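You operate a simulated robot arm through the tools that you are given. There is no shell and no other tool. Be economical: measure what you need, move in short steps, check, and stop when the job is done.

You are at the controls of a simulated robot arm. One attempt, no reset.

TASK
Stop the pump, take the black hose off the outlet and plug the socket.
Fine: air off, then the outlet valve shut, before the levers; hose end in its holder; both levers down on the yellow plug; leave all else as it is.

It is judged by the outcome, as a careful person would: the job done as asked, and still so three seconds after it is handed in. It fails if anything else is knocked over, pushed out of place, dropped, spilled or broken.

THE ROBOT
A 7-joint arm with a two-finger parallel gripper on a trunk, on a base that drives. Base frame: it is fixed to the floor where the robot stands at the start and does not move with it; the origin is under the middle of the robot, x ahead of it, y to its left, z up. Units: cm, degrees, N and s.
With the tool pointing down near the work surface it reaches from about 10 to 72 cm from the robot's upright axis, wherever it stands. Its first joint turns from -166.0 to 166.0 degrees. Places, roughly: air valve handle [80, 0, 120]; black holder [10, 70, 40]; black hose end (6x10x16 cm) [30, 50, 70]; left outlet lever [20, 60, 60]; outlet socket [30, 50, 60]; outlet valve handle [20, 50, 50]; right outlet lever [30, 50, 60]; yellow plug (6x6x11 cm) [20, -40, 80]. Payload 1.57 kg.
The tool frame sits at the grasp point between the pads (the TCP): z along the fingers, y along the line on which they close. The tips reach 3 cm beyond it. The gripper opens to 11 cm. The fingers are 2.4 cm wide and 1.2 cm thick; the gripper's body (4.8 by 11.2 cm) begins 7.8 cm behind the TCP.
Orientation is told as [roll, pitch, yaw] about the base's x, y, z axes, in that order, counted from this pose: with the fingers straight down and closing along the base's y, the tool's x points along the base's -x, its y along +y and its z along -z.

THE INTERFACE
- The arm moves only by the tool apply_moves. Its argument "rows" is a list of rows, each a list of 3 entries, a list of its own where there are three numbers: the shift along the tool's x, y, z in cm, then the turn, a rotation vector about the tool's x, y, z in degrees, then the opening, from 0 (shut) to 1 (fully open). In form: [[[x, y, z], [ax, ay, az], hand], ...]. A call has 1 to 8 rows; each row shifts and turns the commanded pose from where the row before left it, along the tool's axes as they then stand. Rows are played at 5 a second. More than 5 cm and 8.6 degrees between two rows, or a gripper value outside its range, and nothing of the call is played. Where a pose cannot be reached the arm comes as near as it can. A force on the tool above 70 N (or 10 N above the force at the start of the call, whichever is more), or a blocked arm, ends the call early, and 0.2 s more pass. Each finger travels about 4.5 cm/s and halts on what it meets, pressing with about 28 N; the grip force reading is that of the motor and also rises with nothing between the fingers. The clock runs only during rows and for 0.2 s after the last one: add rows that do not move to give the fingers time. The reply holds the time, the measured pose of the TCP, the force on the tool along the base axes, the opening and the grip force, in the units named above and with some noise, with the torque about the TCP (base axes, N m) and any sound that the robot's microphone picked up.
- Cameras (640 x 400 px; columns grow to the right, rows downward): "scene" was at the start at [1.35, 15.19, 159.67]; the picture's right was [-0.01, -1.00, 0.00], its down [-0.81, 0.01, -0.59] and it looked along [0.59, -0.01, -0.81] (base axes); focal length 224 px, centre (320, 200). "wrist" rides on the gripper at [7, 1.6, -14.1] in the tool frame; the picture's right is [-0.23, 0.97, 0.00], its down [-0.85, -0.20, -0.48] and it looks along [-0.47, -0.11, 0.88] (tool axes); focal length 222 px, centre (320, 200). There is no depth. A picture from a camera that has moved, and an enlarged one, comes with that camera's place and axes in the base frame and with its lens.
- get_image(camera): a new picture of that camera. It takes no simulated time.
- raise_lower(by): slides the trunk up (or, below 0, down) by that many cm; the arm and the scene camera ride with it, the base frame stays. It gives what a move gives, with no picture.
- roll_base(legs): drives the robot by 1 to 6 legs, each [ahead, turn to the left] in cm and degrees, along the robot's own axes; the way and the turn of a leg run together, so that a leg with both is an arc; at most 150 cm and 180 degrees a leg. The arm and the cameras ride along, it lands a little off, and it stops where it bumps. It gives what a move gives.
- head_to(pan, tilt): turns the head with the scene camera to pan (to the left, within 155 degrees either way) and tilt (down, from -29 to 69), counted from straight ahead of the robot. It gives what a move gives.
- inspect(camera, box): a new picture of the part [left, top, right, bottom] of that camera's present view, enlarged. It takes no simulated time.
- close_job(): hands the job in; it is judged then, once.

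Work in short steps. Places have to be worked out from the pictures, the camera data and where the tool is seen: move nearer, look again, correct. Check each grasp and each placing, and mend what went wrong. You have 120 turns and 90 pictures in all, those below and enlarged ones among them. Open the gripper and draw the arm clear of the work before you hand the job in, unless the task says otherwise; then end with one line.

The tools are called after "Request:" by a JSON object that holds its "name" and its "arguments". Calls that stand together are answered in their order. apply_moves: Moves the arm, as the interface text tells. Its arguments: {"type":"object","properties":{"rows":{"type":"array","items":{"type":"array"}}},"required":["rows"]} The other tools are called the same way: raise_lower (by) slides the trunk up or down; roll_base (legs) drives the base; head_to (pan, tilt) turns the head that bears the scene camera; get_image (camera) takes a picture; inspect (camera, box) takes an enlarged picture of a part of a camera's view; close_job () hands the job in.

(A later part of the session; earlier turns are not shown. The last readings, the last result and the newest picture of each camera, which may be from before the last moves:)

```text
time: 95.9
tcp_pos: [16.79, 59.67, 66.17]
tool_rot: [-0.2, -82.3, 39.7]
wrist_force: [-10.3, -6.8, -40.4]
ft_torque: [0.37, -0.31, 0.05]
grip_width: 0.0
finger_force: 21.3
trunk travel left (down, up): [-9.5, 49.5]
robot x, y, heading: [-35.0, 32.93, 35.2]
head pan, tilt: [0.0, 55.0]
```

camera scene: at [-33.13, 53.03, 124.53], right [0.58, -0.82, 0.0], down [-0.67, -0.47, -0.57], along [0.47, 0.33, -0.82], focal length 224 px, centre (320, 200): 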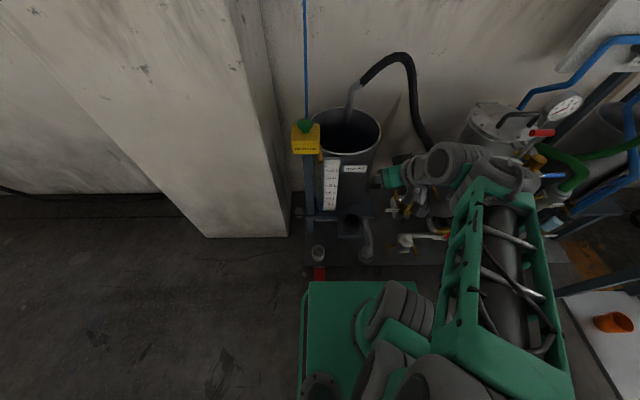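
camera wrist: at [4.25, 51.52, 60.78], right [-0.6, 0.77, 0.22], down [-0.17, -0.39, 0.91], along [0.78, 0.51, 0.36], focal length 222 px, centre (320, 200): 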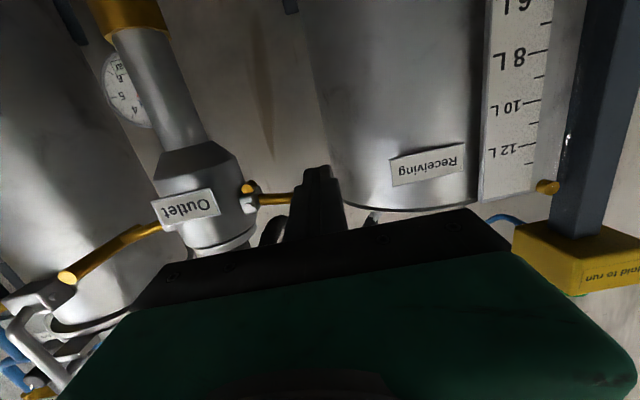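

Stop reached (40 N); both levers are open. I back off, raise the trunk and view the hose end.

Request:
{"name": "apply_moves", "arguments": {"rows": [[[1, 0, 0], [0, 0, 0], 0], [[0, 0, -4], [0, 0, 0], 0], [[0, -1, -4], [0, 0, 0], 0], [[0, -3, -1], [0, 0, 0], 0], [[0, -4, 0], [0, 0, 0], 0]]}}

Request:
{"name": "raise_lower", "arguments": {"by": 16}}

Request:
{"name": "get_image", "arguments": {"camera": "wrist"}}

Request:
{"name": "inspect", "arguments": {"camera": "scene", "box": [300, 40, 520, 280]}}

```text
time: 97.1
tcp_pos: [14.91, 47.51, 67.32]
tool_rot: [-3.7, -83.4, 43.2]
wrist_force: [-0.3, 0.7, 0.8]
ft_torque: [0.03, 0.01, -0.05]
grip_width: 0.0
finger_force: 21.1
trunk travel left (down, up): [-9.5, 49.5]
robot x, y, heading: [-35.06, 32.73, 35.0]
head pan, tilt: [0.0, 55.0]
```

```text
time: 98.9
tcp_pos: [15.04, 47.62, 83.41]
tool_rot: [-3.1, -83.3, 42.7]
wrist_force: [0.6, 0.2, 0.4]
ft_torque: [0.03, 0.0, 0.0]
grip_width: 0.0
finger_force: 21.4
trunk travel left (down, up): [-25.5, 33.5]
robot x, y, heading: [-34.86, 33.2, 35.0]
head pan, tilt: [0.0, 55.0]
```

```text
23 pictures are left
camera wrist: at [2.51, 39.53, 77.94], right [-0.6, 0.77, 0.22], down [-0.17, -0.39, 0.91], along [0.78, 0.51, 0.36], focal length 222 px, centre (320, 200)
```

wrist: 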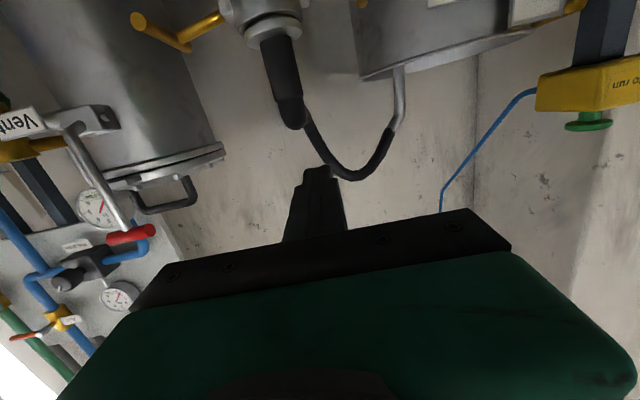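

```text
1.67 times, centred on (410, 160) of scene
camera zoom: at [-42.93, 46.11, 130.52], right [0.57, -0.82, 0.0], down [-0.67, -0.47, -0.57], along [0.47, 0.33, -0.82], focal length 372 px, centre (170, 267)
```

zoom: 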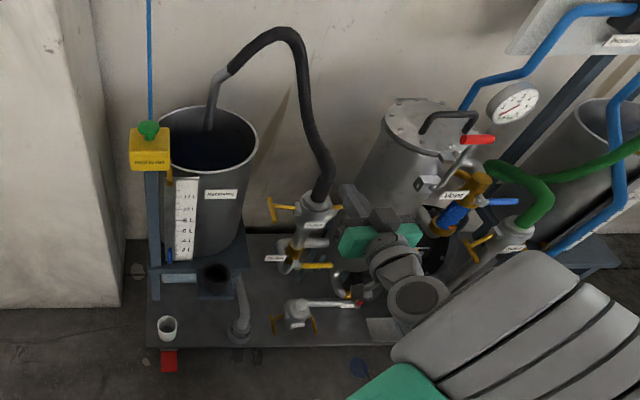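

The hose end has a vertical black sleeve at ≈[27.4,54.8], z 70–79 (Ø≈4). I open the gripper and align in front of it at z≈75.

Request:
{"name": "apply_moves", "arguments": {"rows": [[[2.4, -0.8, 0], [0, 0, 0], 1], [[2.4, -0.8, 0], [0, 0, 0], 1], [[2.4, -0.8, 0], [0, 0, 0], 1], [[0, 0, 0], [0, 0, 0], 1], [[-0.5, 0, 4], [0, 0, 0], 1], [[0, 0, 0], [0, 0, 0], 1]]}}

Request:
{"name": "get_image", "arguments": {"camera": "wrist"}}

```text
time: 100.3
tcp_pos: [19.02, 47.82, 76.18]
tool_rot: [-3.1, -83.4, 42.4]
wrist_force: [-0.1, 1.0, -0.5]
ft_torque: [0.01, 0.01, 0.03]
grip_width: 10.99
finger_force: 0.1
trunk travel left (down, up): [-25.5, 33.5]
robot x, y, heading: [-34.86, 32.78, 35.0]
head pan, tilt: [0.0, 55.0]
```

```text
21 pictures are left
camera wrist: at [6.61, 39.7, 70.83], right [-0.6, 0.77, 0.22], down [-0.17, -0.39, 0.91], along [0.78, 0.51, 0.36], focal length 222 px, centre (320, 200)
```

wrist: 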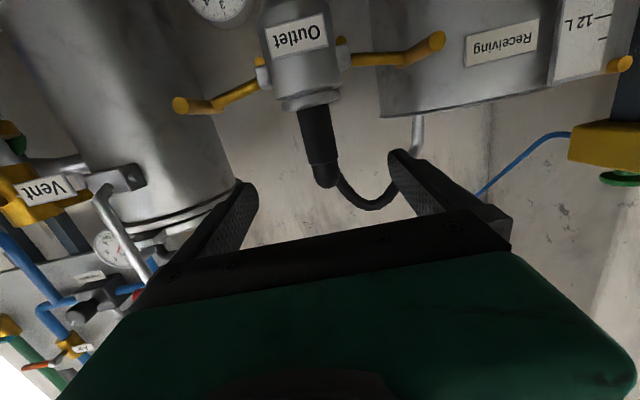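

Sleeve is centred. I narrow to 0.7 and advance 11 cm, then close on it.

Request:
{"name": "apply_moves", "arguments": {"rows": [[[0, 0.1, 3.7], [0, 0, 0], 0.7], [[0.2, 0, 3.7], [0, 0, 0], 0.7], [[0.2, 0, 3.5], [0, 0, 0], 0.7], [[0, 0, 0], [0, 0, 0], 0], [[0, 0, 0], [0, 0, 0], 0], [[0, 0, 0], [0, 0, 0], 0]]}}

Request:
{"name": "get_image", "arguments": {"camera": "wrist"}}

```text
time: 101.7
tcp_pos: [27.26, 54.67, 74.68]
tool_rot: [-3.2, -83.4, 42.8]
wrist_force: [-0.5, 2.0, 1.0]
ft_torque: [0.04, -0.03, -0.02]
grip_width: 3.38
finger_force: 16.3
trunk travel left (down, up): [-25.5, 33.5]
robot x, y, heading: [-35.08, 33.05, 35.0]
head pan, tilt: [0.0, 55.0]
```

```text
20 pictures are left
camera wrist: at [14.77, 46.59, 69.28], right [-0.6, 0.77, 0.22], down [-0.17, -0.39, 0.91], along [0.78, 0.51, 0.36], focal length 222 px, centre (320, 200)
```

wrist: 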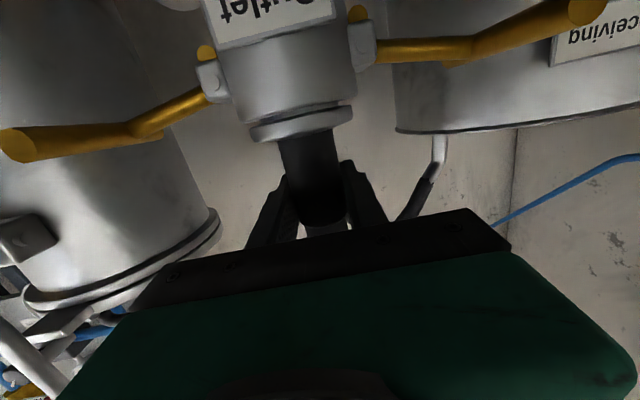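

Gripped at 3.4 cm. I lift straight up slowly.

Request:
{"name": "apply_moves", "arguments": {"rows": [[[-1, 0, -0.12], [0, 0, 0], 0], [[-1, 0, -0.12], [0, 0, 0], 0], [[-1, 0, -0.12], [0, 0, 0], 0], [[-1, 0, -0.12], [0, 0, 0], 0], [[-2, 0, -0.23], [0, 0, 0], 0], [[-2, 0, -0.23], [0, 0, 0], 0]]}}

Request:
{"name": "get_image", "arguments": {"camera": "wrist"}}

```text
time: 103.1
tcp_pos: [27.3, 54.83, 82.52]
tool_rot: [-2.6, -83.3, 42.0]
wrist_force: [0.5, -0.5, -5.9]
ft_torque: [0.06, -0.06, 0.01]
grip_width: 3.34
finger_force: 27.8
trunk travel left (down, up): [-25.5, 33.5]
robot x, y, heading: [-34.77, 32.74, 35.1]
head pan, tilt: [0.0, 55.0]
```

```text
19 pictures are left
camera wrist: at [14.75, 46.68, 77.2], right [-0.6, 0.77, 0.22], down [-0.17, -0.39, 0.91], along [0.78, 0.51, 0.36], focal length 222 px, centre (320, 200)
```

wrist: 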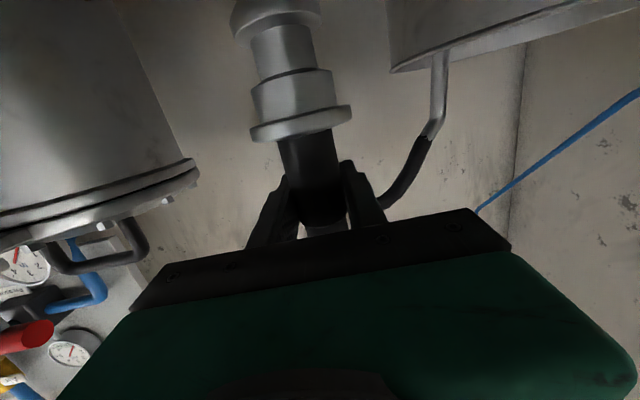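

It's coming out; narrow neck may still be in the socket. Lift 6 cm more.

Request:
{"name": "apply_moves", "arguments": {"rows": [[[-2, 0, -0.23], [0, 0, 0], 0], [[-2, 0, -0.23], [0, 0, 0], 0], [[-2, 0, -0.23], [0, 0, 0], 0]]}}

Request:
{"name": "inspect", "arguments": {"camera": "scene", "box": [300, 40, 480, 240]}}

```text
time: 103.9
tcp_pos: [27.33, 54.82, 88.49]
tool_rot: [-2.8, -83.3, 42.3]
wrist_force: [-0.7, 0.5, -6.5]
ft_torque: [0.05, -0.02, -0.03]
grip_width: 3.28
finger_force: 27.7
trunk travel left (down, up): [-25.5, 33.5]
robot x, y, heading: [-35.08, 32.89, 35.1]
head pan, tilt: [0.0, 55.0]
```

```text
2.00 times, centred on (390, 140) of scene
camera zoom: at [-42.88, 46.13, 130.52], right [0.57, -0.82, 0.0], down [-0.67, -0.47, -0.57], along [0.47, 0.33, -0.82], focal length 447 px, centre (180, 320)
```

zoom: 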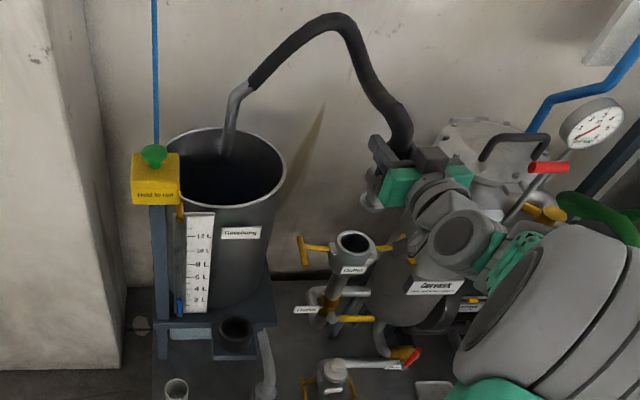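

The hose end is free of the socket. Holder rim I estimate ≈[11,69.3,44]. I pull back 7 cm and carry it left in front of the holder.

Request:
{"name": "apply_moves", "arguments": {"rows": [[[0, 0, -3.4], [0, 0, 0], 0], [[0, 2, -3.4], [0, 0, 0], 0], [[0, 4, 0], [0, 0, 0], 0], [[0, 4, 0], [0, 0, 0], 0], [[0, 4, 0], [0, 0, 0], 0], [[0, 4, 0], [0, 0, 0], 0], [[0, 4, 0], [0, 0, 0], 0]]}}

Request:
{"name": "raise_lower", "arguments": {"by": -22}}

Request:
{"name": "get_image", "arguments": {"camera": "wrist"}}

```text
time: 105.5
tcp_pos: [8.1, 67.5, 89.14]
tool_rot: [-2.6, -83.3, 42.2]
wrist_force: [0.3, 0.5, -6.3]
ft_torque: [0.03, -0.06, 0.02]
grip_width: 3.32
finger_force: 28.3
trunk travel left (down, up): [-25.5, 33.5]
robot x, y, heading: [-34.81, 32.94, 35.1]
head pan, tilt: [0.0, 55.0]
```

```text
time: 107.9
tcp_pos: [8.07, 67.49, 67.19]
tool_rot: [-3.1, -83.3, 42.4]
wrist_force: [0.5, -0.1, -6.7]
ft_torque: [-0.02, -0.02, 0.01]
grip_width: 3.32
finger_force: 28.3
trunk travel left (down, up): [-3.5, 55.5]
robot x, y, heading: [-35.08, 32.99, 35.2]
head pan, tilt: [0.0, 55.0]
```

```text
17 pictures are left
camera wrist: at [-4.34, 59.37, 61.85], right [-0.6, 0.77, 0.22], down [-0.17, -0.39, 0.91], along [0.78, 0.51, 0.36], focal length 222 px, centre (320, 200)
```

wrist: 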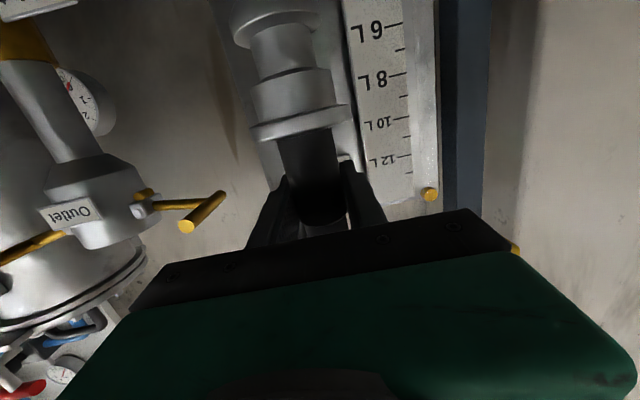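

The wrist camera can't see the holder; I use the scene camera.

Request:
{"name": "inspect", "arguments": {"camera": "scene", "box": [310, 130, 470, 250]}}

```text
3.33 times, centred on (390, 190) of scene
camera zoom: at [-42.91, 46.14, 108.53], right [0.57, -0.82, 0.0], down [-0.67, -0.47, -0.57], along [0.47, 0.33, -0.82], focal length 745 px, centre (87, 233)
```

zoom: 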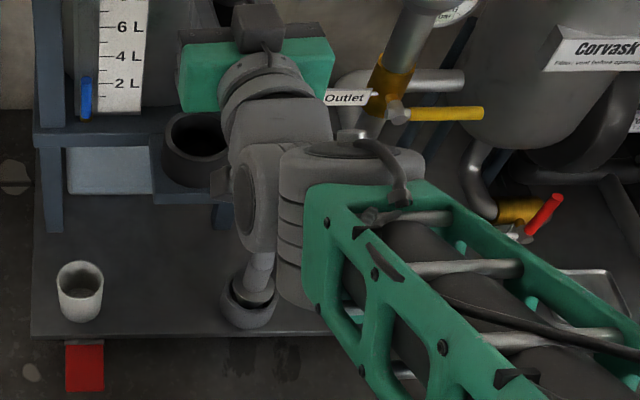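

Several rays agree the holder rim is ≈[9.9,68.2,47.5]. I shift 1.7 cm ahead and 0.6 right, then lower gently watching the force.

Request:
{"name": "apply_moves", "arguments": {"rows": [[[0, -0.65, 0.85], [0, 0, 0], 0], [[0, 0, 0.85], [0, 0, 0], 0], [[1, 0, 0.12], [0, 0, 0], 0], [[1, 0, 0.12], [0, 0, 0], 0], [[1, 0, 0.12], [0, 0, 0], 0], [[1, 0, 0.12], [0, 0, 0], 0]]}}

Request:
{"name": "apply_moves", "arguments": {"rows": [[[1, 0, 0.12], [0, 0, 0], 0], [[1, 0, 0.12], [0, 0, 0], 0], [[0.7, 0, 0.08], [0, 0, 0], 0], [[0.7, 0, 0.08], [0, 0, 0], 0]]}}

Request:
{"name": "inspect", "arguments": {"camera": "scene", "box": [310, 130, 470, 250]}}

```text
time: 109.3
tcp_pos: [9.88, 68.0, 62.93]
tool_rot: [-3.3, -83.3, 42.8]
wrist_force: [-0.4, -1.0, -5.3]
ft_torque: [-0.01, 0.01, 0.04]
grip_width: 3.31
finger_force: 27.7
trunk travel left (down, up): [-3.5, 55.5]
robot x, y, heading: [-34.97, 32.95, 35.1]
head pan, tilt: [0.0, 55.0]
```

```text
time: 110.3
tcp_pos: [9.94, 68.0, 59.46]
tool_rot: [-3.0, -83.3, 42.5]
wrist_force: [-0.4, -0.1, -5.3]
ft_torque: [0.01, -0.03, 0.03]
grip_width: 3.33
finger_force: 28.0
trunk travel left (down, up): [-3.5, 55.5]
robot x, y, heading: [-35.08, 33.2, 35.1]
head pan, tilt: [0.0, 55.0]
```

```text
3.33 times, centred on (390, 190) of scene
camera zoom: at [-42.91, 46.13, 108.53], right [0.57, -0.82, 0.0], down [-0.67, -0.47, -0.57], along [0.47, 0.33, -0.82], focal length 745 px, centre (87, 233)
```

zoom: 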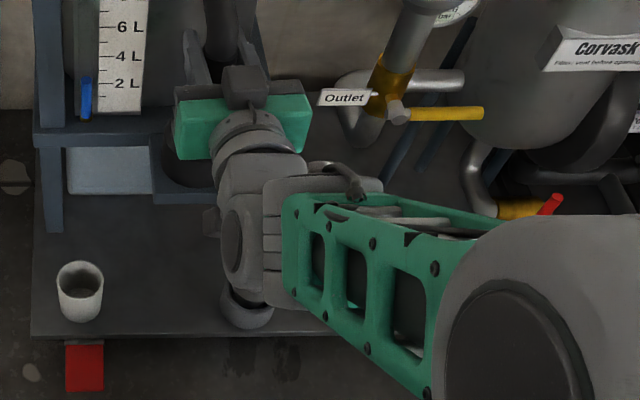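

No contact yet at z 59.5. Keep lowering in small steps.

Request:
{"name": "apply_moves", "arguments": {"rows": [[[0.7, 0, 0.08], [0, 0, 0], 0], [[0.7, 0, 0.08], [0, 0, 0], 0], [[0.7, 0, 0.08], [0, 0, 0], 0], [[0.7, 0, 0.08], [0, 0, 0], 0]]}}

Request:
{"name": "get_image", "arguments": {"camera": "wrist"}}

```text
time: 111.3
tcp_pos: [10.09, 68.01, 57.69]
tool_rot: [-4.3, -84.6, 43.5]
wrist_force: [2.6, -1.5, 32.6]
ft_torque: [-0.51, 0.67, 0.07]
grip_width: 3.3
finger_force: 27.7
trunk travel left (down, up): [-3.5, 55.5]
robot x, y, heading: [-35.58, 32.83, 35.3]
head pan, tilt: [0.0, 55.0]
```

```text
14 pictures are left
camera wrist: at [-2.31, 60.06, 52.1], right [-0.6, 0.77, 0.22], down [-0.18, -0.4, 0.9], along [0.78, 0.5, 0.38], focal length 222 px, centre (320, 200)
```

wrist: 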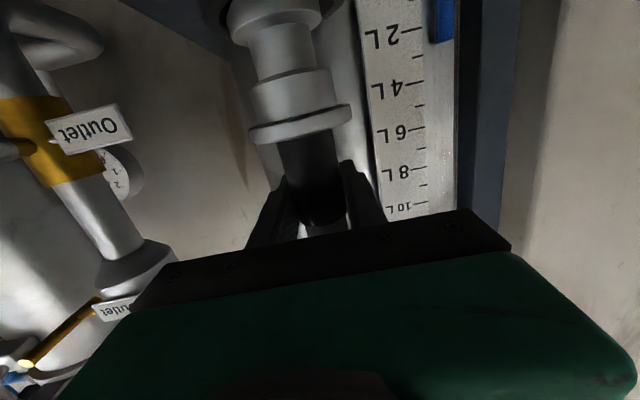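

Contact 38 N with the torque indicating the near rim. I enlarge the top of the wrist view to see the offset.

Request:
{"name": "inspect", "arguments": {"camera": "wrist", "box": [170, 0, 390, 120]}}

```text
2.91 times, centred on (280, 60) of wrist
camera zoom: at [-2.31, 60.06, 52.1], right [-0.6, 0.77, 0.22], down [-0.18, -0.4, 0.9], along [0.78, 0.5, 0.38], focal length 646 px, centre (436, 607)
```

zoom: 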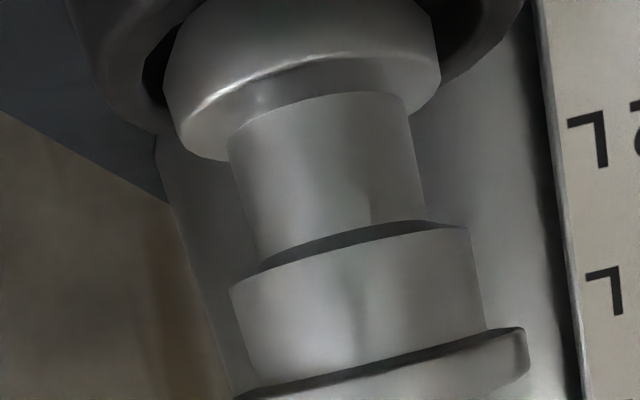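

Laterally about centred; the ring sits on the near rim. I lift 1 cm, shift 1.1 cm ahead and 0.2 left, and lower again.

Request:
{"name": "apply_moves", "arguments": {"rows": [[[-1, 0, -0.12], [0, 0, 0], 0], [[-0.5, 0, -0.06], [0, 0, 0], 0], [[0, 0.25, 1.1], [0, 0, 0], 0], [[0.7, 0, 0.08], [0, 0, 0], 0], [[0.7, 0, 0.08], [0, 0, 0], 0], [[0.7, 0, 0.08], [0, 0, 0], 0], [[0.7, 0, 0.08], [0, 0, 0], 0]]}}

```text
time: 112.9
tcp_pos: [10.57, 68.96, 55.19]
tool_rot: [-3.0, -83.2, 42.5]
wrist_force: [-0.2, -0.7, -5.7]
ft_torque: [0.03, -0.04, -0.02]
grip_width: 3.32
finger_force: 27.7
trunk travel left (down, up): [-3.5, 55.5]
robot x, y, heading: [-35.0, 32.61, 35.2]
head pan, tilt: [0.0, 55.0]
```

It slips in: z 55.2 with no contact force. I continue down until it rests.

Request:
{"name": "apply_moves", "arguments": {"rows": [[[0.8, 0, 0.1], [0, 0, 0], 0], [[0.8, 0, 0.1], [0, 0, 0], 0], [[0.8, 0, 0.1], [0, 0, 0], 0], [[0.8, 0, 0.1], [0, 0, 0], 0], [[0.8, 0, 0.1], [0, 0, 0], 0]]}}

```text
time: 114.1
tcp_pos: [10.72, 68.91, 52.15]
tool_rot: [-3.6, -84.5, 43.1]
wrist_force: [-8.2, -2.4, 49.7]
ft_torque: [0.1, 0.57, 0.13]
grip_width: 3.3
finger_force: 27.7
trunk travel left (down, up): [-3.5, 55.5]
robot x, y, heading: [-34.92, 33.09, 35.1]
head pan, tilt: [0.0, 55.0]
```

Bottomed (≈5.5 cm below rim). I ease up slightly and look before releasing.

Request:
{"name": "apply_moves", "arguments": {"rows": [[[-0.7, 0, -0.08], [0, 0, 0], 0], [[0, 0, 0], [0, 0, 0], 0]]}}

Request:
{"name": "get_image", "arguments": {"camera": "wrist"}}

```text
time: 114.7
tcp_pos: [10.5, 68.82, 51.97]
tool_rot: [-3.4, -83.4, 42.8]
wrist_force: [3.9, 5.4, 18.9]
ft_torque: [0.74, -0.26, -0.02]
grip_width: 3.33
finger_force: 27.6
trunk travel left (down, up): [-3.5, 55.5]
robot x, y, heading: [-34.55, 32.96, 35.0]
head pan, tilt: [0.0, 55.0]
```

```text
12 pictures are left
camera wrist: at [-1.87, 60.72, 46.63], right [-0.6, 0.77, 0.22], down [-0.17, -0.39, 0.91], along [0.78, 0.51, 0.36], focal length 222 px, centre (320, 200)
```

wrist: 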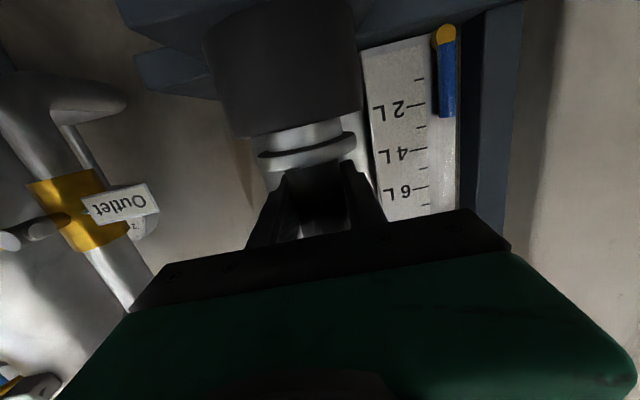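

The hose end sits in the holder. Release and retract.

Request:
{"name": "apply_moves", "arguments": {"rows": [[[0, 0, 0], [0, 0, 0], 0.7], [[0, 0, 0], [0, 0, 0], 0.7], [[0, 0, 0], [0, 0, 0], 0.7], [[0, 0, -4], [0, 0, 0], 0.7], [[0, 0, -4], [0, 0, 0], 0.7]]}}

Request:
{"name": "raise_lower", "arguments": {"by": 45}}

Request:
{"name": "inspect", "arguments": {"camera": "scene", "box": [280, 100, 480, 260]}}

```text
time: 115.9
tcp_pos: [4.46, 63.83, 52.71]
tool_rot: [-3.2, -83.3, 42.6]
wrist_force: [-0.9, -0.1, 0.1]
ft_torque: [0.01, 0.0, -0.02]
grip_width: 7.72
finger_force: 0.2
trunk travel left (down, up): [-3.5, 55.5]
robot x, y, heading: [-34.96, 32.83, 35.3]
head pan, tilt: [0.0, 55.0]
```

```text
refused: 45 is not a number from -40 to 40
```

```text
2.50 times, centred on (380, 180) of scene
camera zoom: at [-42.91, 46.13, 108.53], right [0.57, -0.82, 0.0], down [-0.67, -0.47, -0.57], along [0.47, 0.33, -0.82], focal length 559 px, centre (170, 250)
```

zoom: 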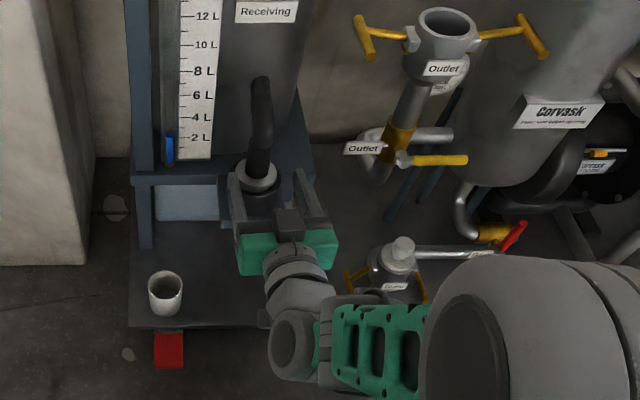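

Hose end stands in the holder; socket is open with levers out. Next the plug at ≈[16.5,-38] on the table. I raise the trunk and drive round to face it (heading about -45°).

Request:
{"name": "raise_lower", "arguments": {"by": 40}}

Request:
{"name": "raise_lower", "arguments": {"by": 13}}

Request:
{"name": "roll_base", "arguments": {"legs": [[-20, 0], [0, -53], [34, 0], [0, -27]]}}

Request:
{"name": "get_image", "arguments": {"camera": "scene"}}

```text
time: 119.7
tcp_pos: [4.6, 63.67, 92.86]
tool_rot: [-3.2, -83.3, 42.7]
wrist_force: [-0.1, -0.3, -0.4]
ft_torque: [0.01, 0.02, -0.01]
grip_width: 7.7
finger_force: 0.1
trunk travel left (down, up): [-43.5, 15.5]
robot x, y, heading: [-35.12, 32.98, 35.4]
head pan, tilt: [0.0, 55.0]
```

```text
time: 121.3
tcp_pos: [4.48, 63.71, 105.76]
tool_rot: [-3.1, -83.4, 42.6]
wrist_force: [0.0, 0.0, -0.7]
ft_torque: [0.0, 0.0, -0.01]
grip_width: 7.7
finger_force: 0.0
trunk travel left (down, up): [-56.5, 2.5]
robot x, y, heading: [-34.77, 33.11, 34.7]
head pan, tilt: [0.0, 55.0]
```

```text
time: 128.5
tcp_pos: [17.74, -23.38, 105.68]
tool_rot: [-3.1, -83.3, -38.0]
wrist_force: [-0.1, 0.9, -0.2]
ft_torque: [0.01, 0.02, 0.03]
grip_width: 7.7
finger_force: 0.1
trunk travel left (down, up): [-56.5, 2.5]
robot x, y, heading: [-18.91, 10.15, -45.6]
head pan, tilt: [0.0, 55.0]
```

```text
10 pictures are left
camera scene: at [-7.28, 20.45, 161.53], right [-0.71, -0.7, 0.0], down [-0.57, 0.58, -0.57], along [0.4, -0.41, -0.82], focal length 224 px, centre (320, 200)
```

scene: 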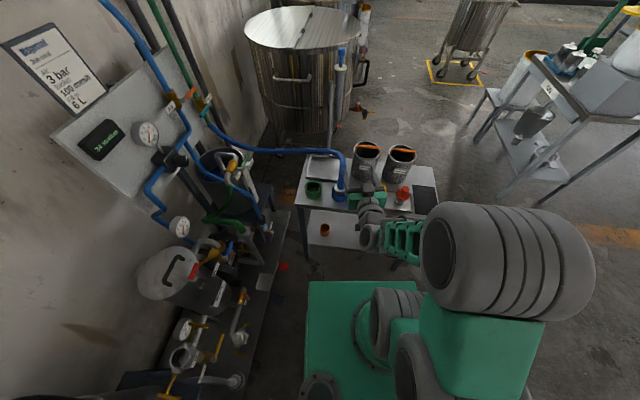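

Yellow plug is hidden behind the gripper, estimated at robot-frame (59,-8.4). I shift right 9 cm, lower to z≈91 and look with the wrist camera.

Request:
{"name": "apply_moves", "arguments": {"rows": [[[0, -4.5, -0.5], [0, 0, 0], 0.7], [[0, -4.5, 0], [0, 0, 0], 0.7]]}}

Request:
{"name": "raise_lower", "arguments": {"by": -15}}

Request:
{"name": "get_image", "arguments": {"camera": "wrist"}}

```text
time: 129.2
tcp_pos: [16.38, -25.46, 105.8]
tool_rot: [-2.7, -83.3, -29.8]
wrist_force: [-0.1, -0.1, -0.5]
ft_torque: [0.0, -0.02, -0.04]
grip_width: 7.69
finger_force: 0.1
trunk travel left (down, up): [-56.5, 2.5]
robot x, y, heading: [-19.01, 10.89, -45.7]
head pan, tilt: [0.0, 55.0]
stopped in row 2: the arm was blocked; the commanded pose is now the measured one
```

```text
time: 131.0
tcp_pos: [16.42, -25.57, 90.88]
tool_rot: [-3.1, -83.4, -29.6]
wrist_force: [-0.4, -0.5, 0.4]
ft_torque: [-0.03, -0.03, -0.02]
grip_width: 7.7
finger_force: 0.0
trunk travel left (down, up): [-41.5, 17.5]
robot x, y, heading: [-19.2, 10.46, -45.4]
head pan, tilt: [0.0, 55.0]
```

```text
9 pictures are left
camera wrist: at [4.74, -16.04, 85.56], right [0.55, 0.81, 0.22], down [-0.42, 0.04, 0.91], along [0.72, -0.59, 0.36], focal length 222 px, centre (320, 200)
```

wrist: 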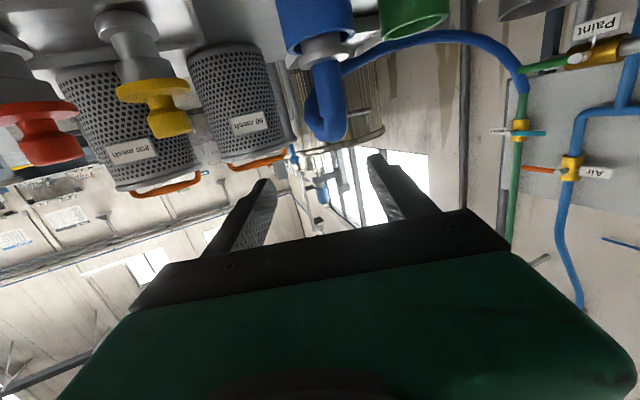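

Yellow plug seen; ≈[15.5,-40.5], flange z≈81, knob to ≈84. The arm is cramped to the right here, so I turn the base 10° right to put the plug ahead, and look again.

Request:
{"name": "roll_base", "arguments": {"legs": [[0, -10]]}}

Request:
{"name": "apply_moves", "arguments": {"rows": [[[0, 0, 2], [0, 0, 0], 0.7], [[0, -1.2, 1.5], [0, 0, 0], 0.7], [[0, -1.2, 0], [0, 0, 0], 0.7]]}}

Request:
{"name": "get_image", "arguments": {"camera": "wrist"}}

```text
time: 132.1
tcp_pos: [9.54, -31.16, 90.87]
tool_rot: [-3.1, -83.3, -39.6]
wrist_force: [-0.1, 0.3, 0.9]
ft_torque: [0.0, 0.0, -0.02]
grip_width: 7.71
finger_force: 0.1
trunk travel left (down, up): [-41.5, 17.5]
robot x, y, heading: [-19.14, 10.5, -55.7]
head pan, tilt: [0.0, 55.0]
```

```text
time: 132.9
tcp_pos: [10.43, -35.27, 90.46]
tool_rot: [-2.8, -83.3, -39.9]
wrist_force: [0.2, 0.6, -0.3]
ft_torque: [0.01, 0.04, 0.04]
grip_width: 7.68
finger_force: 0.0
trunk travel left (down, up): [-41.5, 17.5]
robot x, y, heading: [-19.11, 10.54, -55.5]
head pan, tilt: [0.0, 55.0]
```

```text
8 pictures are left
camera wrist: at [0.63, -23.93, 85.13], right [0.68, 0.7, 0.22], down [-0.41, 0.11, 0.91], along [0.61, -0.71, 0.36], focal length 222 px, centre (320, 200)
```

wrist: 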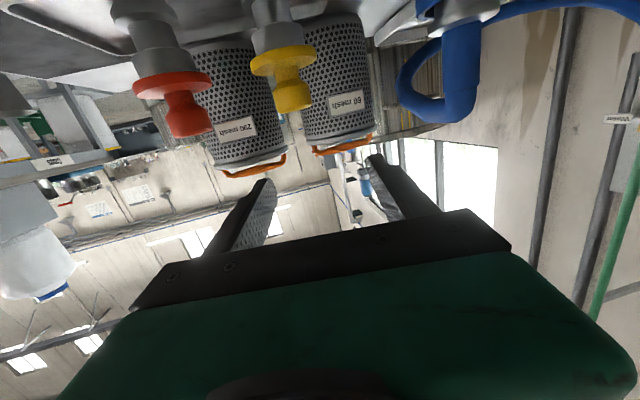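

Plug ≈[15.9,-42], flange z≈80, knob up to 84.3. I tilt the tool 13° down for camera/table clearance, line up and approach to 4 cm short.

Request:
{"name": "apply_moves", "arguments": {"rows": [[[0, 0, 0], [0, 6.5, 0], 0.7], [[0, 0, 0], [0, 6.5, 0], 0.7], [[1.85, -0.6, 0], [0, 0, 0], 0.7], [[1.85, -0.65, 0], [0, 0, 0], 0.7], [[0, 0, 3], [0, 0, 0], 0.7], [[0, 0, 3], [0, 0, 0], 0.7]]}}

Request:
{"name": "get_image", "arguments": {"camera": "wrist"}}

```text
time: 134.3
tcp_pos: [12.84, -39.16, 85.08]
tool_rot: [-1.1, -70.4, -41.6]
wrist_force: [0.7, -1.0, 0.1]
ft_torque: [-0.01, -0.03, 0.04]
grip_width: 7.71
finger_force: 0.0
trunk travel left (down, up): [-41.5, 17.5]
robot x, y, heading: [-18.96, 10.53, -55.5]
head pan, tilt: [0.0, 55.0]
```

```text
7 pictures are left
camera wrist: at [2.48, -27.23, 83.21], right [0.72, 0.67, 0.21], down [-0.25, -0.03, 0.97], along [0.65, -0.75, 0.14], focal length 222 px, centre (320, 200)
```

wrist: 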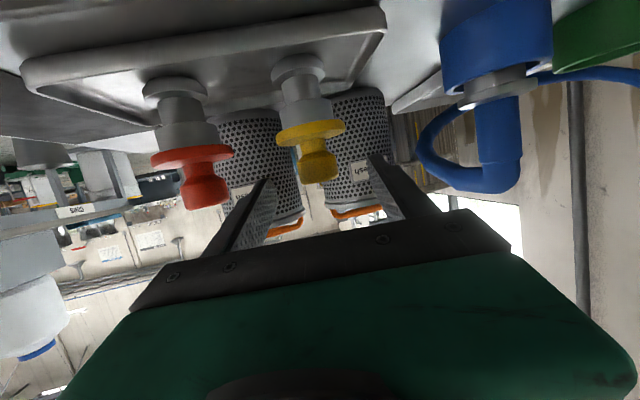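

Well centred. Advance 3.8 cm and close on the knob.

Request:
{"name": "apply_moves", "arguments": {"rows": [[[0.25, 0, 1.9], [0, 0, 0], 0.7], [[0.25, 0, 1.9], [0, 0, 0], 0.7], [[0, 0, 0], [0, 0, 0], 0], [[0, 0, 0], [0, 0, 0], 0], [[0, 0, 0], [0, 0, 0], 0], [[0, 0, 0], [0, 0, 0], 0]]}}

Request:
{"name": "apply_moves", "arguments": {"rows": [[[-0.94, 0, -0.34], [0, 0, 0], 0], [[-0.94, 0, -0.34], [0, 0, 0], 0], [[-1.88, 0, -0.68], [0, 0, 0], 0], [[-1.88, 0, -0.68], [0, 0, 0], 0]]}}

Request:
{"name": "get_image", "arguments": {"camera": "wrist"}}

```text
time: 135.7
tcp_pos: [15.43, -41.48, 83.23]
tool_rot: [-1.0, -70.4, -41.6]
wrist_force: [0.0, -0.2, 1.1]
ft_torque: [-0.01, -0.08, -0.01]
grip_width: 3.48
finger_force: 27.5
trunk travel left (down, up): [-41.5, 17.5]
robot x, y, heading: [-18.94, 11.04, -55.5]
head pan, tilt: [0.0, 55.0]
```

```text
time: 136.7
tcp_pos: [15.44, -41.48, 89.24]
tool_rot: [-1.0, -70.3, -41.9]
wrist_force: [0.8, 0.2, -2.0]
ft_torque: [0.05, 0.04, 0.04]
grip_width: 3.44
finger_force: 27.9
trunk travel left (down, up): [-41.5, 17.5]
robot x, y, heading: [-19.18, 10.46, -55.7]
head pan, tilt: [0.0, 55.0]
```

```text
6 pictures are left
camera wrist: at [4.89, -29.57, 87.43], right [0.72, 0.66, 0.21], down [-0.25, -0.03, 0.97], along [0.65, -0.75, 0.14], focal length 222 px, centre (320, 200)
```

wrist: 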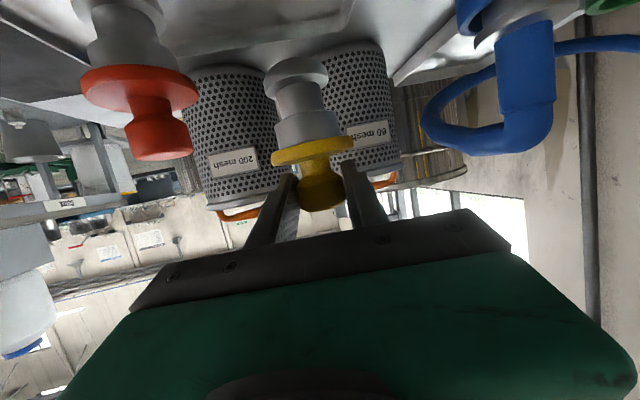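

Plug is held upright. I raise the trunk and drive back to 20 cm short of the outlet working place.

Request:
{"name": "raise_lower", "arguments": {"by": 16}}

Request:
{"name": "roll_base", "arguments": {"legs": [[0, 37.6], [-34, 0], [0, 53]]}}

Request:
{"name": "apply_moves", "arguments": {"rows": [[[0, -3, 0], [0, 0, 0], 0], [[0, -3, 0], [0, 0, 0], 0], [[0, -3, 0], [0, 0, 0], 0], [[0, -3, 0], [0, 0, 0], 0], [[0, -3, 0], [0, 0, 0], 0], [[0, -2, 0], [0, 0, 0], 0]]}}

```text
time: 138.5
tcp_pos: [15.34, -41.35, 105.21]
tool_rot: [-1.0, -70.3, -41.7]
wrist_force: [0.0, 0.6, -1.8]
ft_torque: [0.03, 0.01, -0.03]
grip_width: 3.47
finger_force: 28.1
trunk travel left (down, up): [-57.5, 1.5]
robot x, y, heading: [-19.05, 10.4, -55.6]
head pan, tilt: [0.0, 55.0]
```

```text
time: 144.9
tcp_pos: [0.32, 56.18, 105.22]
tool_rot: [-1.0, -70.4, 48.9]
wrist_force: [0.0, -0.1, -2.1]
ft_torque: [0.01, 0.07, 0.03]
grip_width: 3.47
finger_force: 27.9
trunk travel left (down, up): [-57.5, 1.5]
robot x, y, heading: [-51.5, 21.14, 34.8]
head pan, tilt: [0.0, 55.0]
```

```text
time: 146.3
tcp_pos: [12.93, 44.71, 105.41]
tool_rot: [-1.0, -70.4, 48.9]
wrist_force: [0.0, 1.6, -1.6]
ft_torque: [-0.01, 0.01, -0.02]
grip_width: 3.47
finger_force: 28.0
trunk travel left (down, up): [-57.5, 1.5]
robot x, y, heading: [-51.68, 20.82, 35.2]
head pan, tilt: [0.0, 55.0]
```

Drive 17 cm ahead to bring the plug above the socket (axis ≈[27.3,54.85]; plug axis ≈0.45 cm ahead of TCP).

Request:
{"name": "roll_base", "arguments": {"legs": [[17, 0]]}}

Request:
{"name": "raise_lower", "arguments": {"by": -16}}

```text
time: 147.7
tcp_pos: [26.95, 54.52, 105.38]
tool_rot: [-1.0, -70.3, 48.7]
wrist_force: [0.3, -0.4, -1.4]
ft_torque: [-0.01, 0.01, 0.02]
grip_width: 3.45
finger_force: 27.9
trunk travel left (down, up): [-57.5, 1.5]
robot x, y, heading: [-37.14, 31.13, 34.9]
head pan, tilt: [0.0, 55.0]
```

```text
time: 149.6
tcp_pos: [26.96, 54.54, 89.38]
tool_rot: [-1.0, -70.2, 48.8]
wrist_force: [0.2, 0.1, -1.0]
ft_torque: [-0.01, 0.04, 0.0]
grip_width: 3.5
finger_force: 27.7
trunk travel left (down, up): [-41.5, 17.5]
robot x, y, heading: [-37.22, 31.42, 35.0]
head pan, tilt: [0.0, 55.0]
```

Lower another 8 cm (plug bottom ≈72, rim ≈68) and check alignment.

Request:
{"name": "raise_lower", "arguments": {"by": -8}}

Request:
{"name": "get_image", "arguments": {"camera": "wrist"}}

```text
time: 150.7
tcp_pos: [26.97, 54.46, 81.32]
tool_rot: [-1.0, -70.3, 48.8]
wrist_force: [0.0, -0.2, -0.8]
ft_torque: [0.0, 0.02, 0.0]
grip_width: 3.47
finger_force: 27.7
trunk travel left (down, up): [-33.5, 25.5]
robot x, y, heading: [-37.45, 30.62, 34.9]
head pan, tilt: [0.0, 55.0]
```

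```text
5 pictures are left
camera wrist: at [15.25, 44.08, 79.57], right [-0.67, 0.71, 0.21], down [0.03, -0.25, 0.97], along [0.74, 0.66, 0.14], focal length 222 px, centre (320, 200)
```

wrist: 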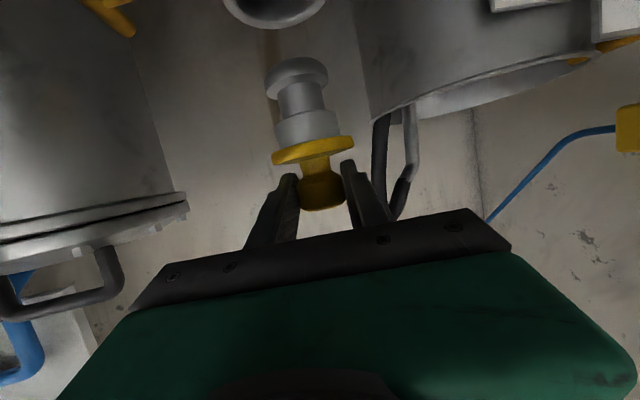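

Looks close to aligned. I lower in small steps watching force for rim contact (expected at TCP z≈77.5 if misaligned).

Request:
{"name": "apply_moves", "arguments": {"rows": [[[0.94, 0, 0.34], [0, 0, 0], 0], [[0.94, 0, 0.34], [0, 0, 0], 0], [[0.94, 0, 0.34], [0, 0, 0], 0], [[0.6, 0, 0.22], [0, 0, 0], 0], [[0.6, 0, 0.22], [0, 0, 0], 0], [[0.6, 0, 0.22], [0, 0, 0], 0]]}}

```text
time: 152.1
tcp_pos: [27.16, 54.5, 77.12]
tool_rot: [-2.3, -71.0, 49.9]
wrist_force: [3.0, 1.8, 32.0]
ft_torque: [0.54, -0.36, 0.03]
grip_width: 3.51
finger_force: 27.9
trunk travel left (down, up): [-33.5, 25.5]
robot x, y, heading: [-37.26, 30.82, 35.2]
head pan, tilt: [0.0, 55.0]
```

Rim contact; torque and the picture both suggest the plug is ~0.5 cm too far left. Lift 1 cm, shift right 0.5, retry.

Request:
{"name": "apply_moves", "arguments": {"rows": [[[-0.94, 0, -0.34], [0, 0, 0], 0], [[0, -0.5, 0], [0, 0, 0], 0], [[0.6, 0, 0.22], [0, 0, 0], 0], [[0.6, 0, 0.22], [0, 0, 0], 0], [[0.6, 0, 0.22], [0, 0, 0], 0]]}}

```text
time: 153.3
tcp_pos: [27.34, 54.22, 77.22]
tool_rot: [-2.6, -71.7, 50.8]
wrist_force: [-17.3, -0.5, 64.4]
ft_torque: [1.23, 0.54, 0.32]
grip_width: 3.5
finger_force: 28.0
trunk travel left (down, up): [-33.5, 25.5]
robot x, y, heading: [-37.75, 30.77, 35.1]
head pan, tilt: [0.0, 55.0]
```

Now contact is at the far edge, lateral is right. Lift, move back 0.6 cm towards the robot, retry.

Request:
{"name": "apply_moves", "arguments": {"rows": [[[-1.2, 0, -0.43], [0, 0, 0], 0], [[0.2, 0, -0.56], [0, 0, 0], 0], [[0.6, 0, 0.22], [0, 0, 0], 0], [[0.6, 0, 0.22], [0, 0, 0], 0], [[0.5, 0, 0.18], [0, 0, 0], 0]]}}

```text
time: 154.5
tcp_pos: [27.53, 53.92, 77.2]
tool_rot: [-3.8, -72.4, 51.7]
wrist_force: [4.8, 2.3, 15.9]
ft_torque: [0.77, -0.55, -0.14]
grip_width: 3.49
finger_force: 27.9
trunk travel left (down, up): [-33.5, 25.5]
robot x, y, heading: [-37.53, 30.92, 35.2]
head pan, tilt: [0.0, 55.0]
stopped in row 5: the force on the tool passed its limit at 80 N (the readings are from after the stop); the commanded pose is now the measured one
```

Orientation drifted ~2° from pressing. I lift 1.5 cm, restore the pitch and take an enlarged look.

Request:
{"name": "apply_moves", "arguments": {"rows": [[[-1.4, 0, -0.45], [0, 0, 0], 0], [[0, 0, 0], [0, 2.1, 0.8], 0], [[0, 0, 0], [0, 0, 0], 0]]}}

Request:
{"name": "inspect", "arguments": {"camera": "wrist", "box": [180, 0, 420, 150]}}

```text
time: 155.3
tcp_pos: [27.38, 53.94, 77.94]
tool_rot: [0.3, -69.6, 47.7]
wrist_force: [0.5, 0.3, -0.5]
ft_torque: [0.0, 0.01, -0.02]
grip_width: 3.48
finger_force: 27.6
trunk travel left (down, up): [-33.5, 25.5]
robot x, y, heading: [-37.59, 31.06, 35.1]
head pan, tilt: [0.0, 55.0]
```

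```text
2.67 times, centred on (300, 75) of wrist
camera zoom: at [15.55, 43.5, 76.3], right [-0.67, 0.71, 0.21], down [0.05, -0.25, 0.97], along [0.74, 0.66, 0.13], focal length 592 px, centre (373, 533)
```

zoom: 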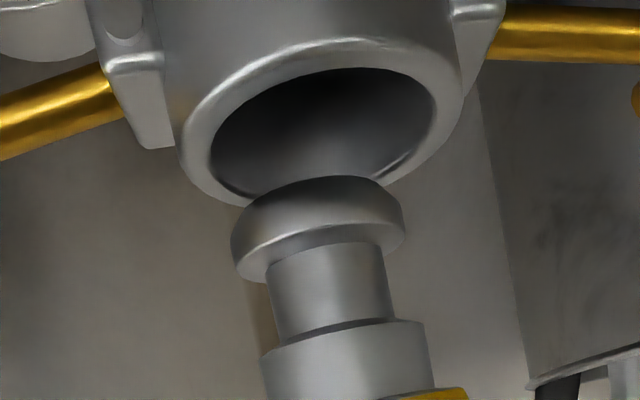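

The picture shows the ring (Ø≈4.4) overlapping the far rim of the opening (Ø≈5.6) and slightly right. The hose axis evidently was ~1 cm behind the TCP. I shift back 1.1 and left 0.55, then lower gently.

Request:
{"name": "apply_moves", "arguments": {"rows": [[[-0.3, 0, -0.1], [0, 0, 0], 0], [[0.38, 0.55, -1.03], [0, 0, 0], 0], [[0.5, 0, 0.18], [0, 0, 0], 0], [[0.5, 0, 0.18], [0, 0, 0], 0], [[0.5, 0, 0.18], [0, 0, 0], 0]]}}

```text
time: 156.5
tcp_pos: [26.17, 53.49, 76.6]
tool_rot: [0.1, -69.7, 47.8]
wrist_force: [-0.2, -0.9, -1.6]
ft_torque: [0.01, -0.02, -0.01]
grip_width: 3.48
finger_force: 27.8
trunk travel left (down, up): [-33.5, 25.5]
robot x, y, heading: [-37.4, 30.89, 34.8]
head pan, tilt: [0.0, 55.0]
```

No contact at z 76.6 (below the previous 77.2 contact): it's entering. Continue down.

Request:
{"name": "apply_moves", "arguments": {"rows": [[[0.56, 0, 0.2], [0, 0, 0], 0], [[0.56, 0, 0.2], [0, 0, 0], 0], [[0.56, 0, 0.2], [0, 0, 0], 0], [[0.56, 0, 0.2], [0, 0, 0], 0]]}}

```text
time: 157.5
tcp_pos: [26.21, 53.52, 74.47]
tool_rot: [0.0, -69.7, 47.8]
wrist_force: [-0.3, -0.3, 0.2]
ft_torque: [-0.03, -0.01, -0.01]
grip_width: 3.48
finger_force: 28.1
trunk travel left (down, up): [-33.5, 25.5]
robot x, y, heading: [-38.08, 30.74, 34.8]
head pan, tilt: [0.0, 55.0]
```

Request:
{"name": "apply_moves", "arguments": {"rows": [[[0.56, 0, 0.2], [0, 0, 0], 0], [[0.56, 0, 0.2], [0, 0, 0], 0], [[0.56, 0, 0.2], [0, 0, 0], 0], [[0.56, 0, 0.2], [0, 0, 0], 0], [[0.5, 0, 0.18], [0, 0, 0], 0]]}}

```text
time: 158.6
tcp_pos: [26.58, 53.68, 73.89]
tool_rot: [-2.4, -71.8, 50.4]
wrist_force: [-7.7, 0.4, 22.8]
ft_torque: [0.54, 0.03, 0.08]
grip_width: 3.53
finger_force: 27.8
trunk travel left (down, up): [-33.5, 25.5]
robot x, y, heading: [-37.33, 31.01, 35.1]
head pan, tilt: [0.0, 55.0]
stopped in row 5: the force on the tool passed its limit at 75 N (the readings are from after the stop); the commanded pose is now the measured one
```

Contact again after ~3 cm insertion. I look at whether it's seated.

Request:
{"name": "apply_moves", "arguments": {"rows": [[[-0.4, 0, -0.14], [0, 2, 0.8], 0], [[0, 0, 0], [0, 0, 0], 0]]}}

Request:
{"name": "inspect", "arguments": {"camera": "wrist", "box": [180, 0, 420, 200]}}

```text
time: 159.2
tcp_pos: [26.49, 53.57, 73.99]
tool_rot: [0.5, -69.4, 47.2]
wrist_force: [4.8, 5.5, 22.6]
ft_torque: [0.76, -0.77, -0.04]
grip_width: 3.45
finger_force: 28.4
trunk travel left (down, up): [-33.5, 25.5]
robot x, y, heading: [-37.17, 30.85, 34.8]
head pan, tilt: [0.0, 55.0]
```

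```text
2.00 times, centred on (300, 100) of wrist
camera zoom: at [14.84, 43.19, 72.42], right [-0.67, 0.71, 0.22], down [0.05, -0.24, 0.97], along [0.74, 0.66, 0.13], focal length 444 px, centre (360, 400)
```

zoom: 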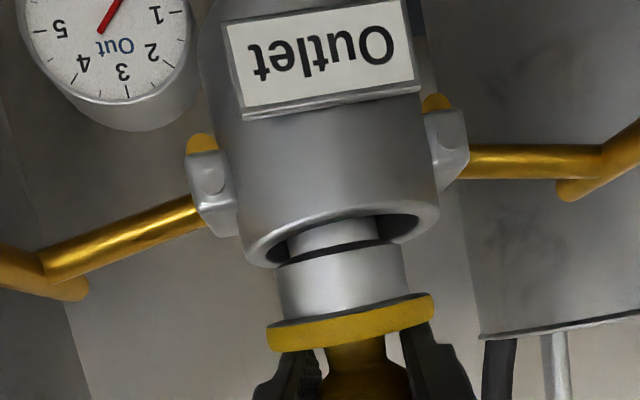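

Plug neck is inside; the body catches on the far rim (torque shows contact ahead). Relieve, move back 0.5 cm and press on down.

Request:
{"name": "apply_moves", "arguments": {"rows": [[[-0.5, 0, -0.18], [0, 0, 0], 0], [[0.17, 0, -0.47], [0, 0, 0], 0], [[0.5, 0, 0.18], [0, 0, 0], 0], [[0.5, 0, 0.18], [0, 0, 0], 0], [[0.5, 0, 0.18], [0, 0, 0], 0]]}}

```text
time: 160.3
tcp_pos: [26.24, 53.28, 72.66]
tool_rot: [0.9, -69.2, 46.9]
wrist_force: [2.5, 15.1, 3.7]
ft_torque: [0.96, -0.13, -0.02]
grip_width: 3.49
finger_force: 28.3
trunk travel left (down, up): [-33.5, 25.5]
robot x, y, heading: [-37.94, 31.01, 34.8]
head pan, tilt: [0.0, 55.0]
```

It's going in (z 72.7). A sideways force pushes it +y; I ease that way slightly and continue.

Request:
{"name": "apply_moves", "arguments": {"rows": [[[0.45, 0.15, 0.3], [0, 0, 0], 0], [[0.5, 0, 0.18], [0, 0, 0], 0], [[0.5, 0, 0.18], [0, 0, 0], 0], [[0.5, 0, 0.18], [0, 0, 0], 0]]}}

```text
time: 161.3
tcp_pos: [26.11, 53.42, 72.11]
tool_rot: [-0.7, -70.7, 48.6]
wrist_force: [-12.3, -3.1, 68.2]
ft_torque: [0.74, 0.08, 0.15]
grip_width: 3.49
finger_force: 28.0
trunk travel left (down, up): [-33.5, 25.5]
robot x, y, heading: [-37.14, 31.14, 34.8]
head pan, tilt: [0.0, 55.0]
```

Firm contact at z 72.1, about 5 cm below rim contact – likely seated. Relax slightly and verify.

Request:
{"name": "apply_moves", "arguments": {"rows": [[[-0.5, 0, -0.18], [0, 0, 0], 0], [[0, 0, 0], [0, 0, 0], 0]]}}

Request:
{"name": "inspect", "arguments": {"camera": "wrist", "box": [140, 0, 460, 200]}}

```text
time: 161.9
tcp_pos: [26.22, 53.47, 72.08]
tool_rot: [-0.4, -70.4, 48.1]
wrist_force: [-1.1, 3.4, 53.2]
ft_torque: [1.04, -0.69, 0.05]
grip_width: 3.49
finger_force: 27.6
trunk travel left (down, up): [-33.5, 25.5]
robot x, y, heading: [-37.44, 30.8, 35.0]
head pan, tilt: [0.0, 55.0]
```

```text
2.00 times, centred on (300, 100) of wrist
camera zoom: at [14.57, 43.07, 70.37], right [-0.67, 0.71, 0.21], down [0.04, -0.25, 0.97], along [0.74, 0.66, 0.14], focal length 444 px, centre (360, 400)
```

zoom: 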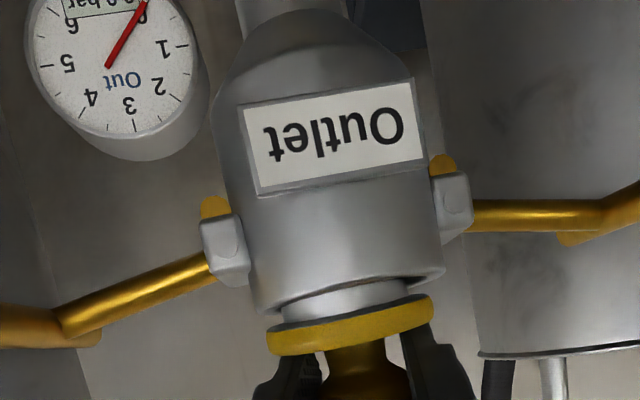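

Body is inside but the flange is still ~1 cm above the rim, catching on the far side. One more try: back 0.3 cm and down.

Request:
{"name": "apply_moves", "arguments": {"rows": [[[-0.5, 0, -0.18], [0, 0, 0], 0], [[0.1, 0, -0.33], [0, 0, 0], 0], [[0.5, 0, 0.18], [0, 0, 0], 0], [[0.5, 0, 0.18], [0, 0, 0], 0], [[0.5, 0, 0.18], [0, 0, 0], 0]]}}

```text
time: 163.1
tcp_pos: [26.26, 53.49, 72.31]
tool_rot: [-0.4, -71.2, 48.4]
wrist_force: [-10.1, -0.2, 21.1]
ft_torque: [0.52, 0.24, 0.08]
grip_width: 3.48
finger_force: 28.2
trunk travel left (down, up): [-33.5, 25.5]
robot x, y, heading: [-37.82, 30.86, 35.3]
head pan, tilt: [0.0, 55.0]
stopped in row 5: the force on the tool passed its limit at 73 N (the readings are from after the stop); the commanded pose is now the measured one
```

Maybe it's wedged by my grip. I open the fingers to let it settle.

Request:
{"name": "apply_moves", "arguments": {"rows": [[[0, 0, 0], [0, 0, 0], 0.5], [[0, 0, 0], [0, 0, 0], 0.5], [[-0.5, 0, -0.18], [0, 1.5, 0], 0.5], [[0, 0, 0], [0, 0, 0], 0.5]]}}

```text
time: 164.1
tcp_pos: [26.15, 53.32, 72.01]
tool_rot: [0.4, -69.0, 47.6]
wrist_force: [-1.4, 0.3, 7.0]
ft_torque: [0.3, 0.02, 0.05]
grip_width: 5.61
finger_force: 0.9
trunk travel left (down, up): [-33.5, 25.5]
robot x, y, heading: [-37.74, 30.98, 35.0]
head pan, tilt: [0.0, 55.0]
```

The fingertips rest on the flange (top ≈69.9), so it's nearly down. I release fully, close the fingers and press the knob top from above to seat it.

Request:
{"name": "apply_moves", "arguments": {"rows": [[[-1, 0, -0.35], [0, 0, 0], 0.6], [[1.0, 0, -2.8], [0, 0, 0], 0.6], [[1.0, 0, -2.8], [0, 0, 0], 0.6], [[-2.9, 0, -1], [0, 0, 0], 0.3], [[-2.9, 0, -1], [0, 0, 0], 0], [[0, 0, 0], [0, 0, 0], 0], [[-0.7, 0, 2], [0, 0, 0], 0], [[-0.7, 0, 2], [0, 0, 0], 0]]}}

```text
time: 165.8
tcp_pos: [25.38, 52.21, 79.43]
tool_rot: [0.3, -69.1, 47.7]
wrist_force: [1.2, 0.1, -0.7]
ft_torque: [-0.01, 0.0, 0.01]
grip_width: 0.0
finger_force: 21.2
trunk travel left (down, up): [-33.5, 25.5]
robot x, y, heading: [-37.64, 30.56, 35.0]
head pan, tilt: [0.0, 55.0]
```

Now press down on the knob top.

Request:
{"name": "apply_moves", "arguments": {"rows": [[[0.94, 0, 0.35], [0, 0, 0], 0], [[0.94, 0, 0.35], [0, 0, 0], 0], [[0.94, 0, 0.35], [0, 0, 0], 0], [[0.5, 0, 0.18], [0, 0, 0], 0], [[0.5, 0, 0.18], [0, 0, 0], 0], [[0.5, 0, 0.18], [0, 0, 0], 0], [[0.5, 0, 0.18], [0, 0, 0], 0]]}}

```text
time: 167.4
tcp_pos: [25.5, 52.2, 76.03]
tool_rot: [-2.1, -70.9, 50.1]
wrist_force: [-8.7, 0.3, 68.9]
ft_torque: [1.31, -0.87, 0.15]
grip_width: 0.0
finger_force: 21.4
trunk travel left (down, up): [-33.5, 25.5]
robot x, y, heading: [-37.69, 30.64, 35.0]
head pan, tilt: [0.0, 55.0]
```

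Knob held at 69 N with no movement: the plug is firmly down. Now the levers: I move above the right bar.

Request:
{"name": "apply_moves", "arguments": {"rows": [[[-1.89, 0, -0.67], [0, 0.9, 0.5], 0], [[0.83, -3.96, -2.36], [0, 0.9, 0.5], 0], [[0.83, -3.96, -2.36], [0, 0, 0], 0], [[3.16, 0, 1.12], [0, 0, 0], 0], [[2.6, 0, 0.92], [0, 0, 0], 0], [[0, 0, 0], [0, 0, 0], 0]]}}

```text
time: 168.8
tcp_pos: [27.56, 43.03, 70.37]
tool_rot: [2.7, -67.4, 45.2]
wrist_force: [-0.2, -0.4, 0.9]
ft_torque: [0.0, -0.03, 0.01]
grip_width: 0.0
finger_force: 21.1
trunk travel left (down, up): [-33.5, 25.5]
robot x, y, heading: [-37.95, 30.83, 34.8]
head pan, tilt: [0.0, 55.0]
```

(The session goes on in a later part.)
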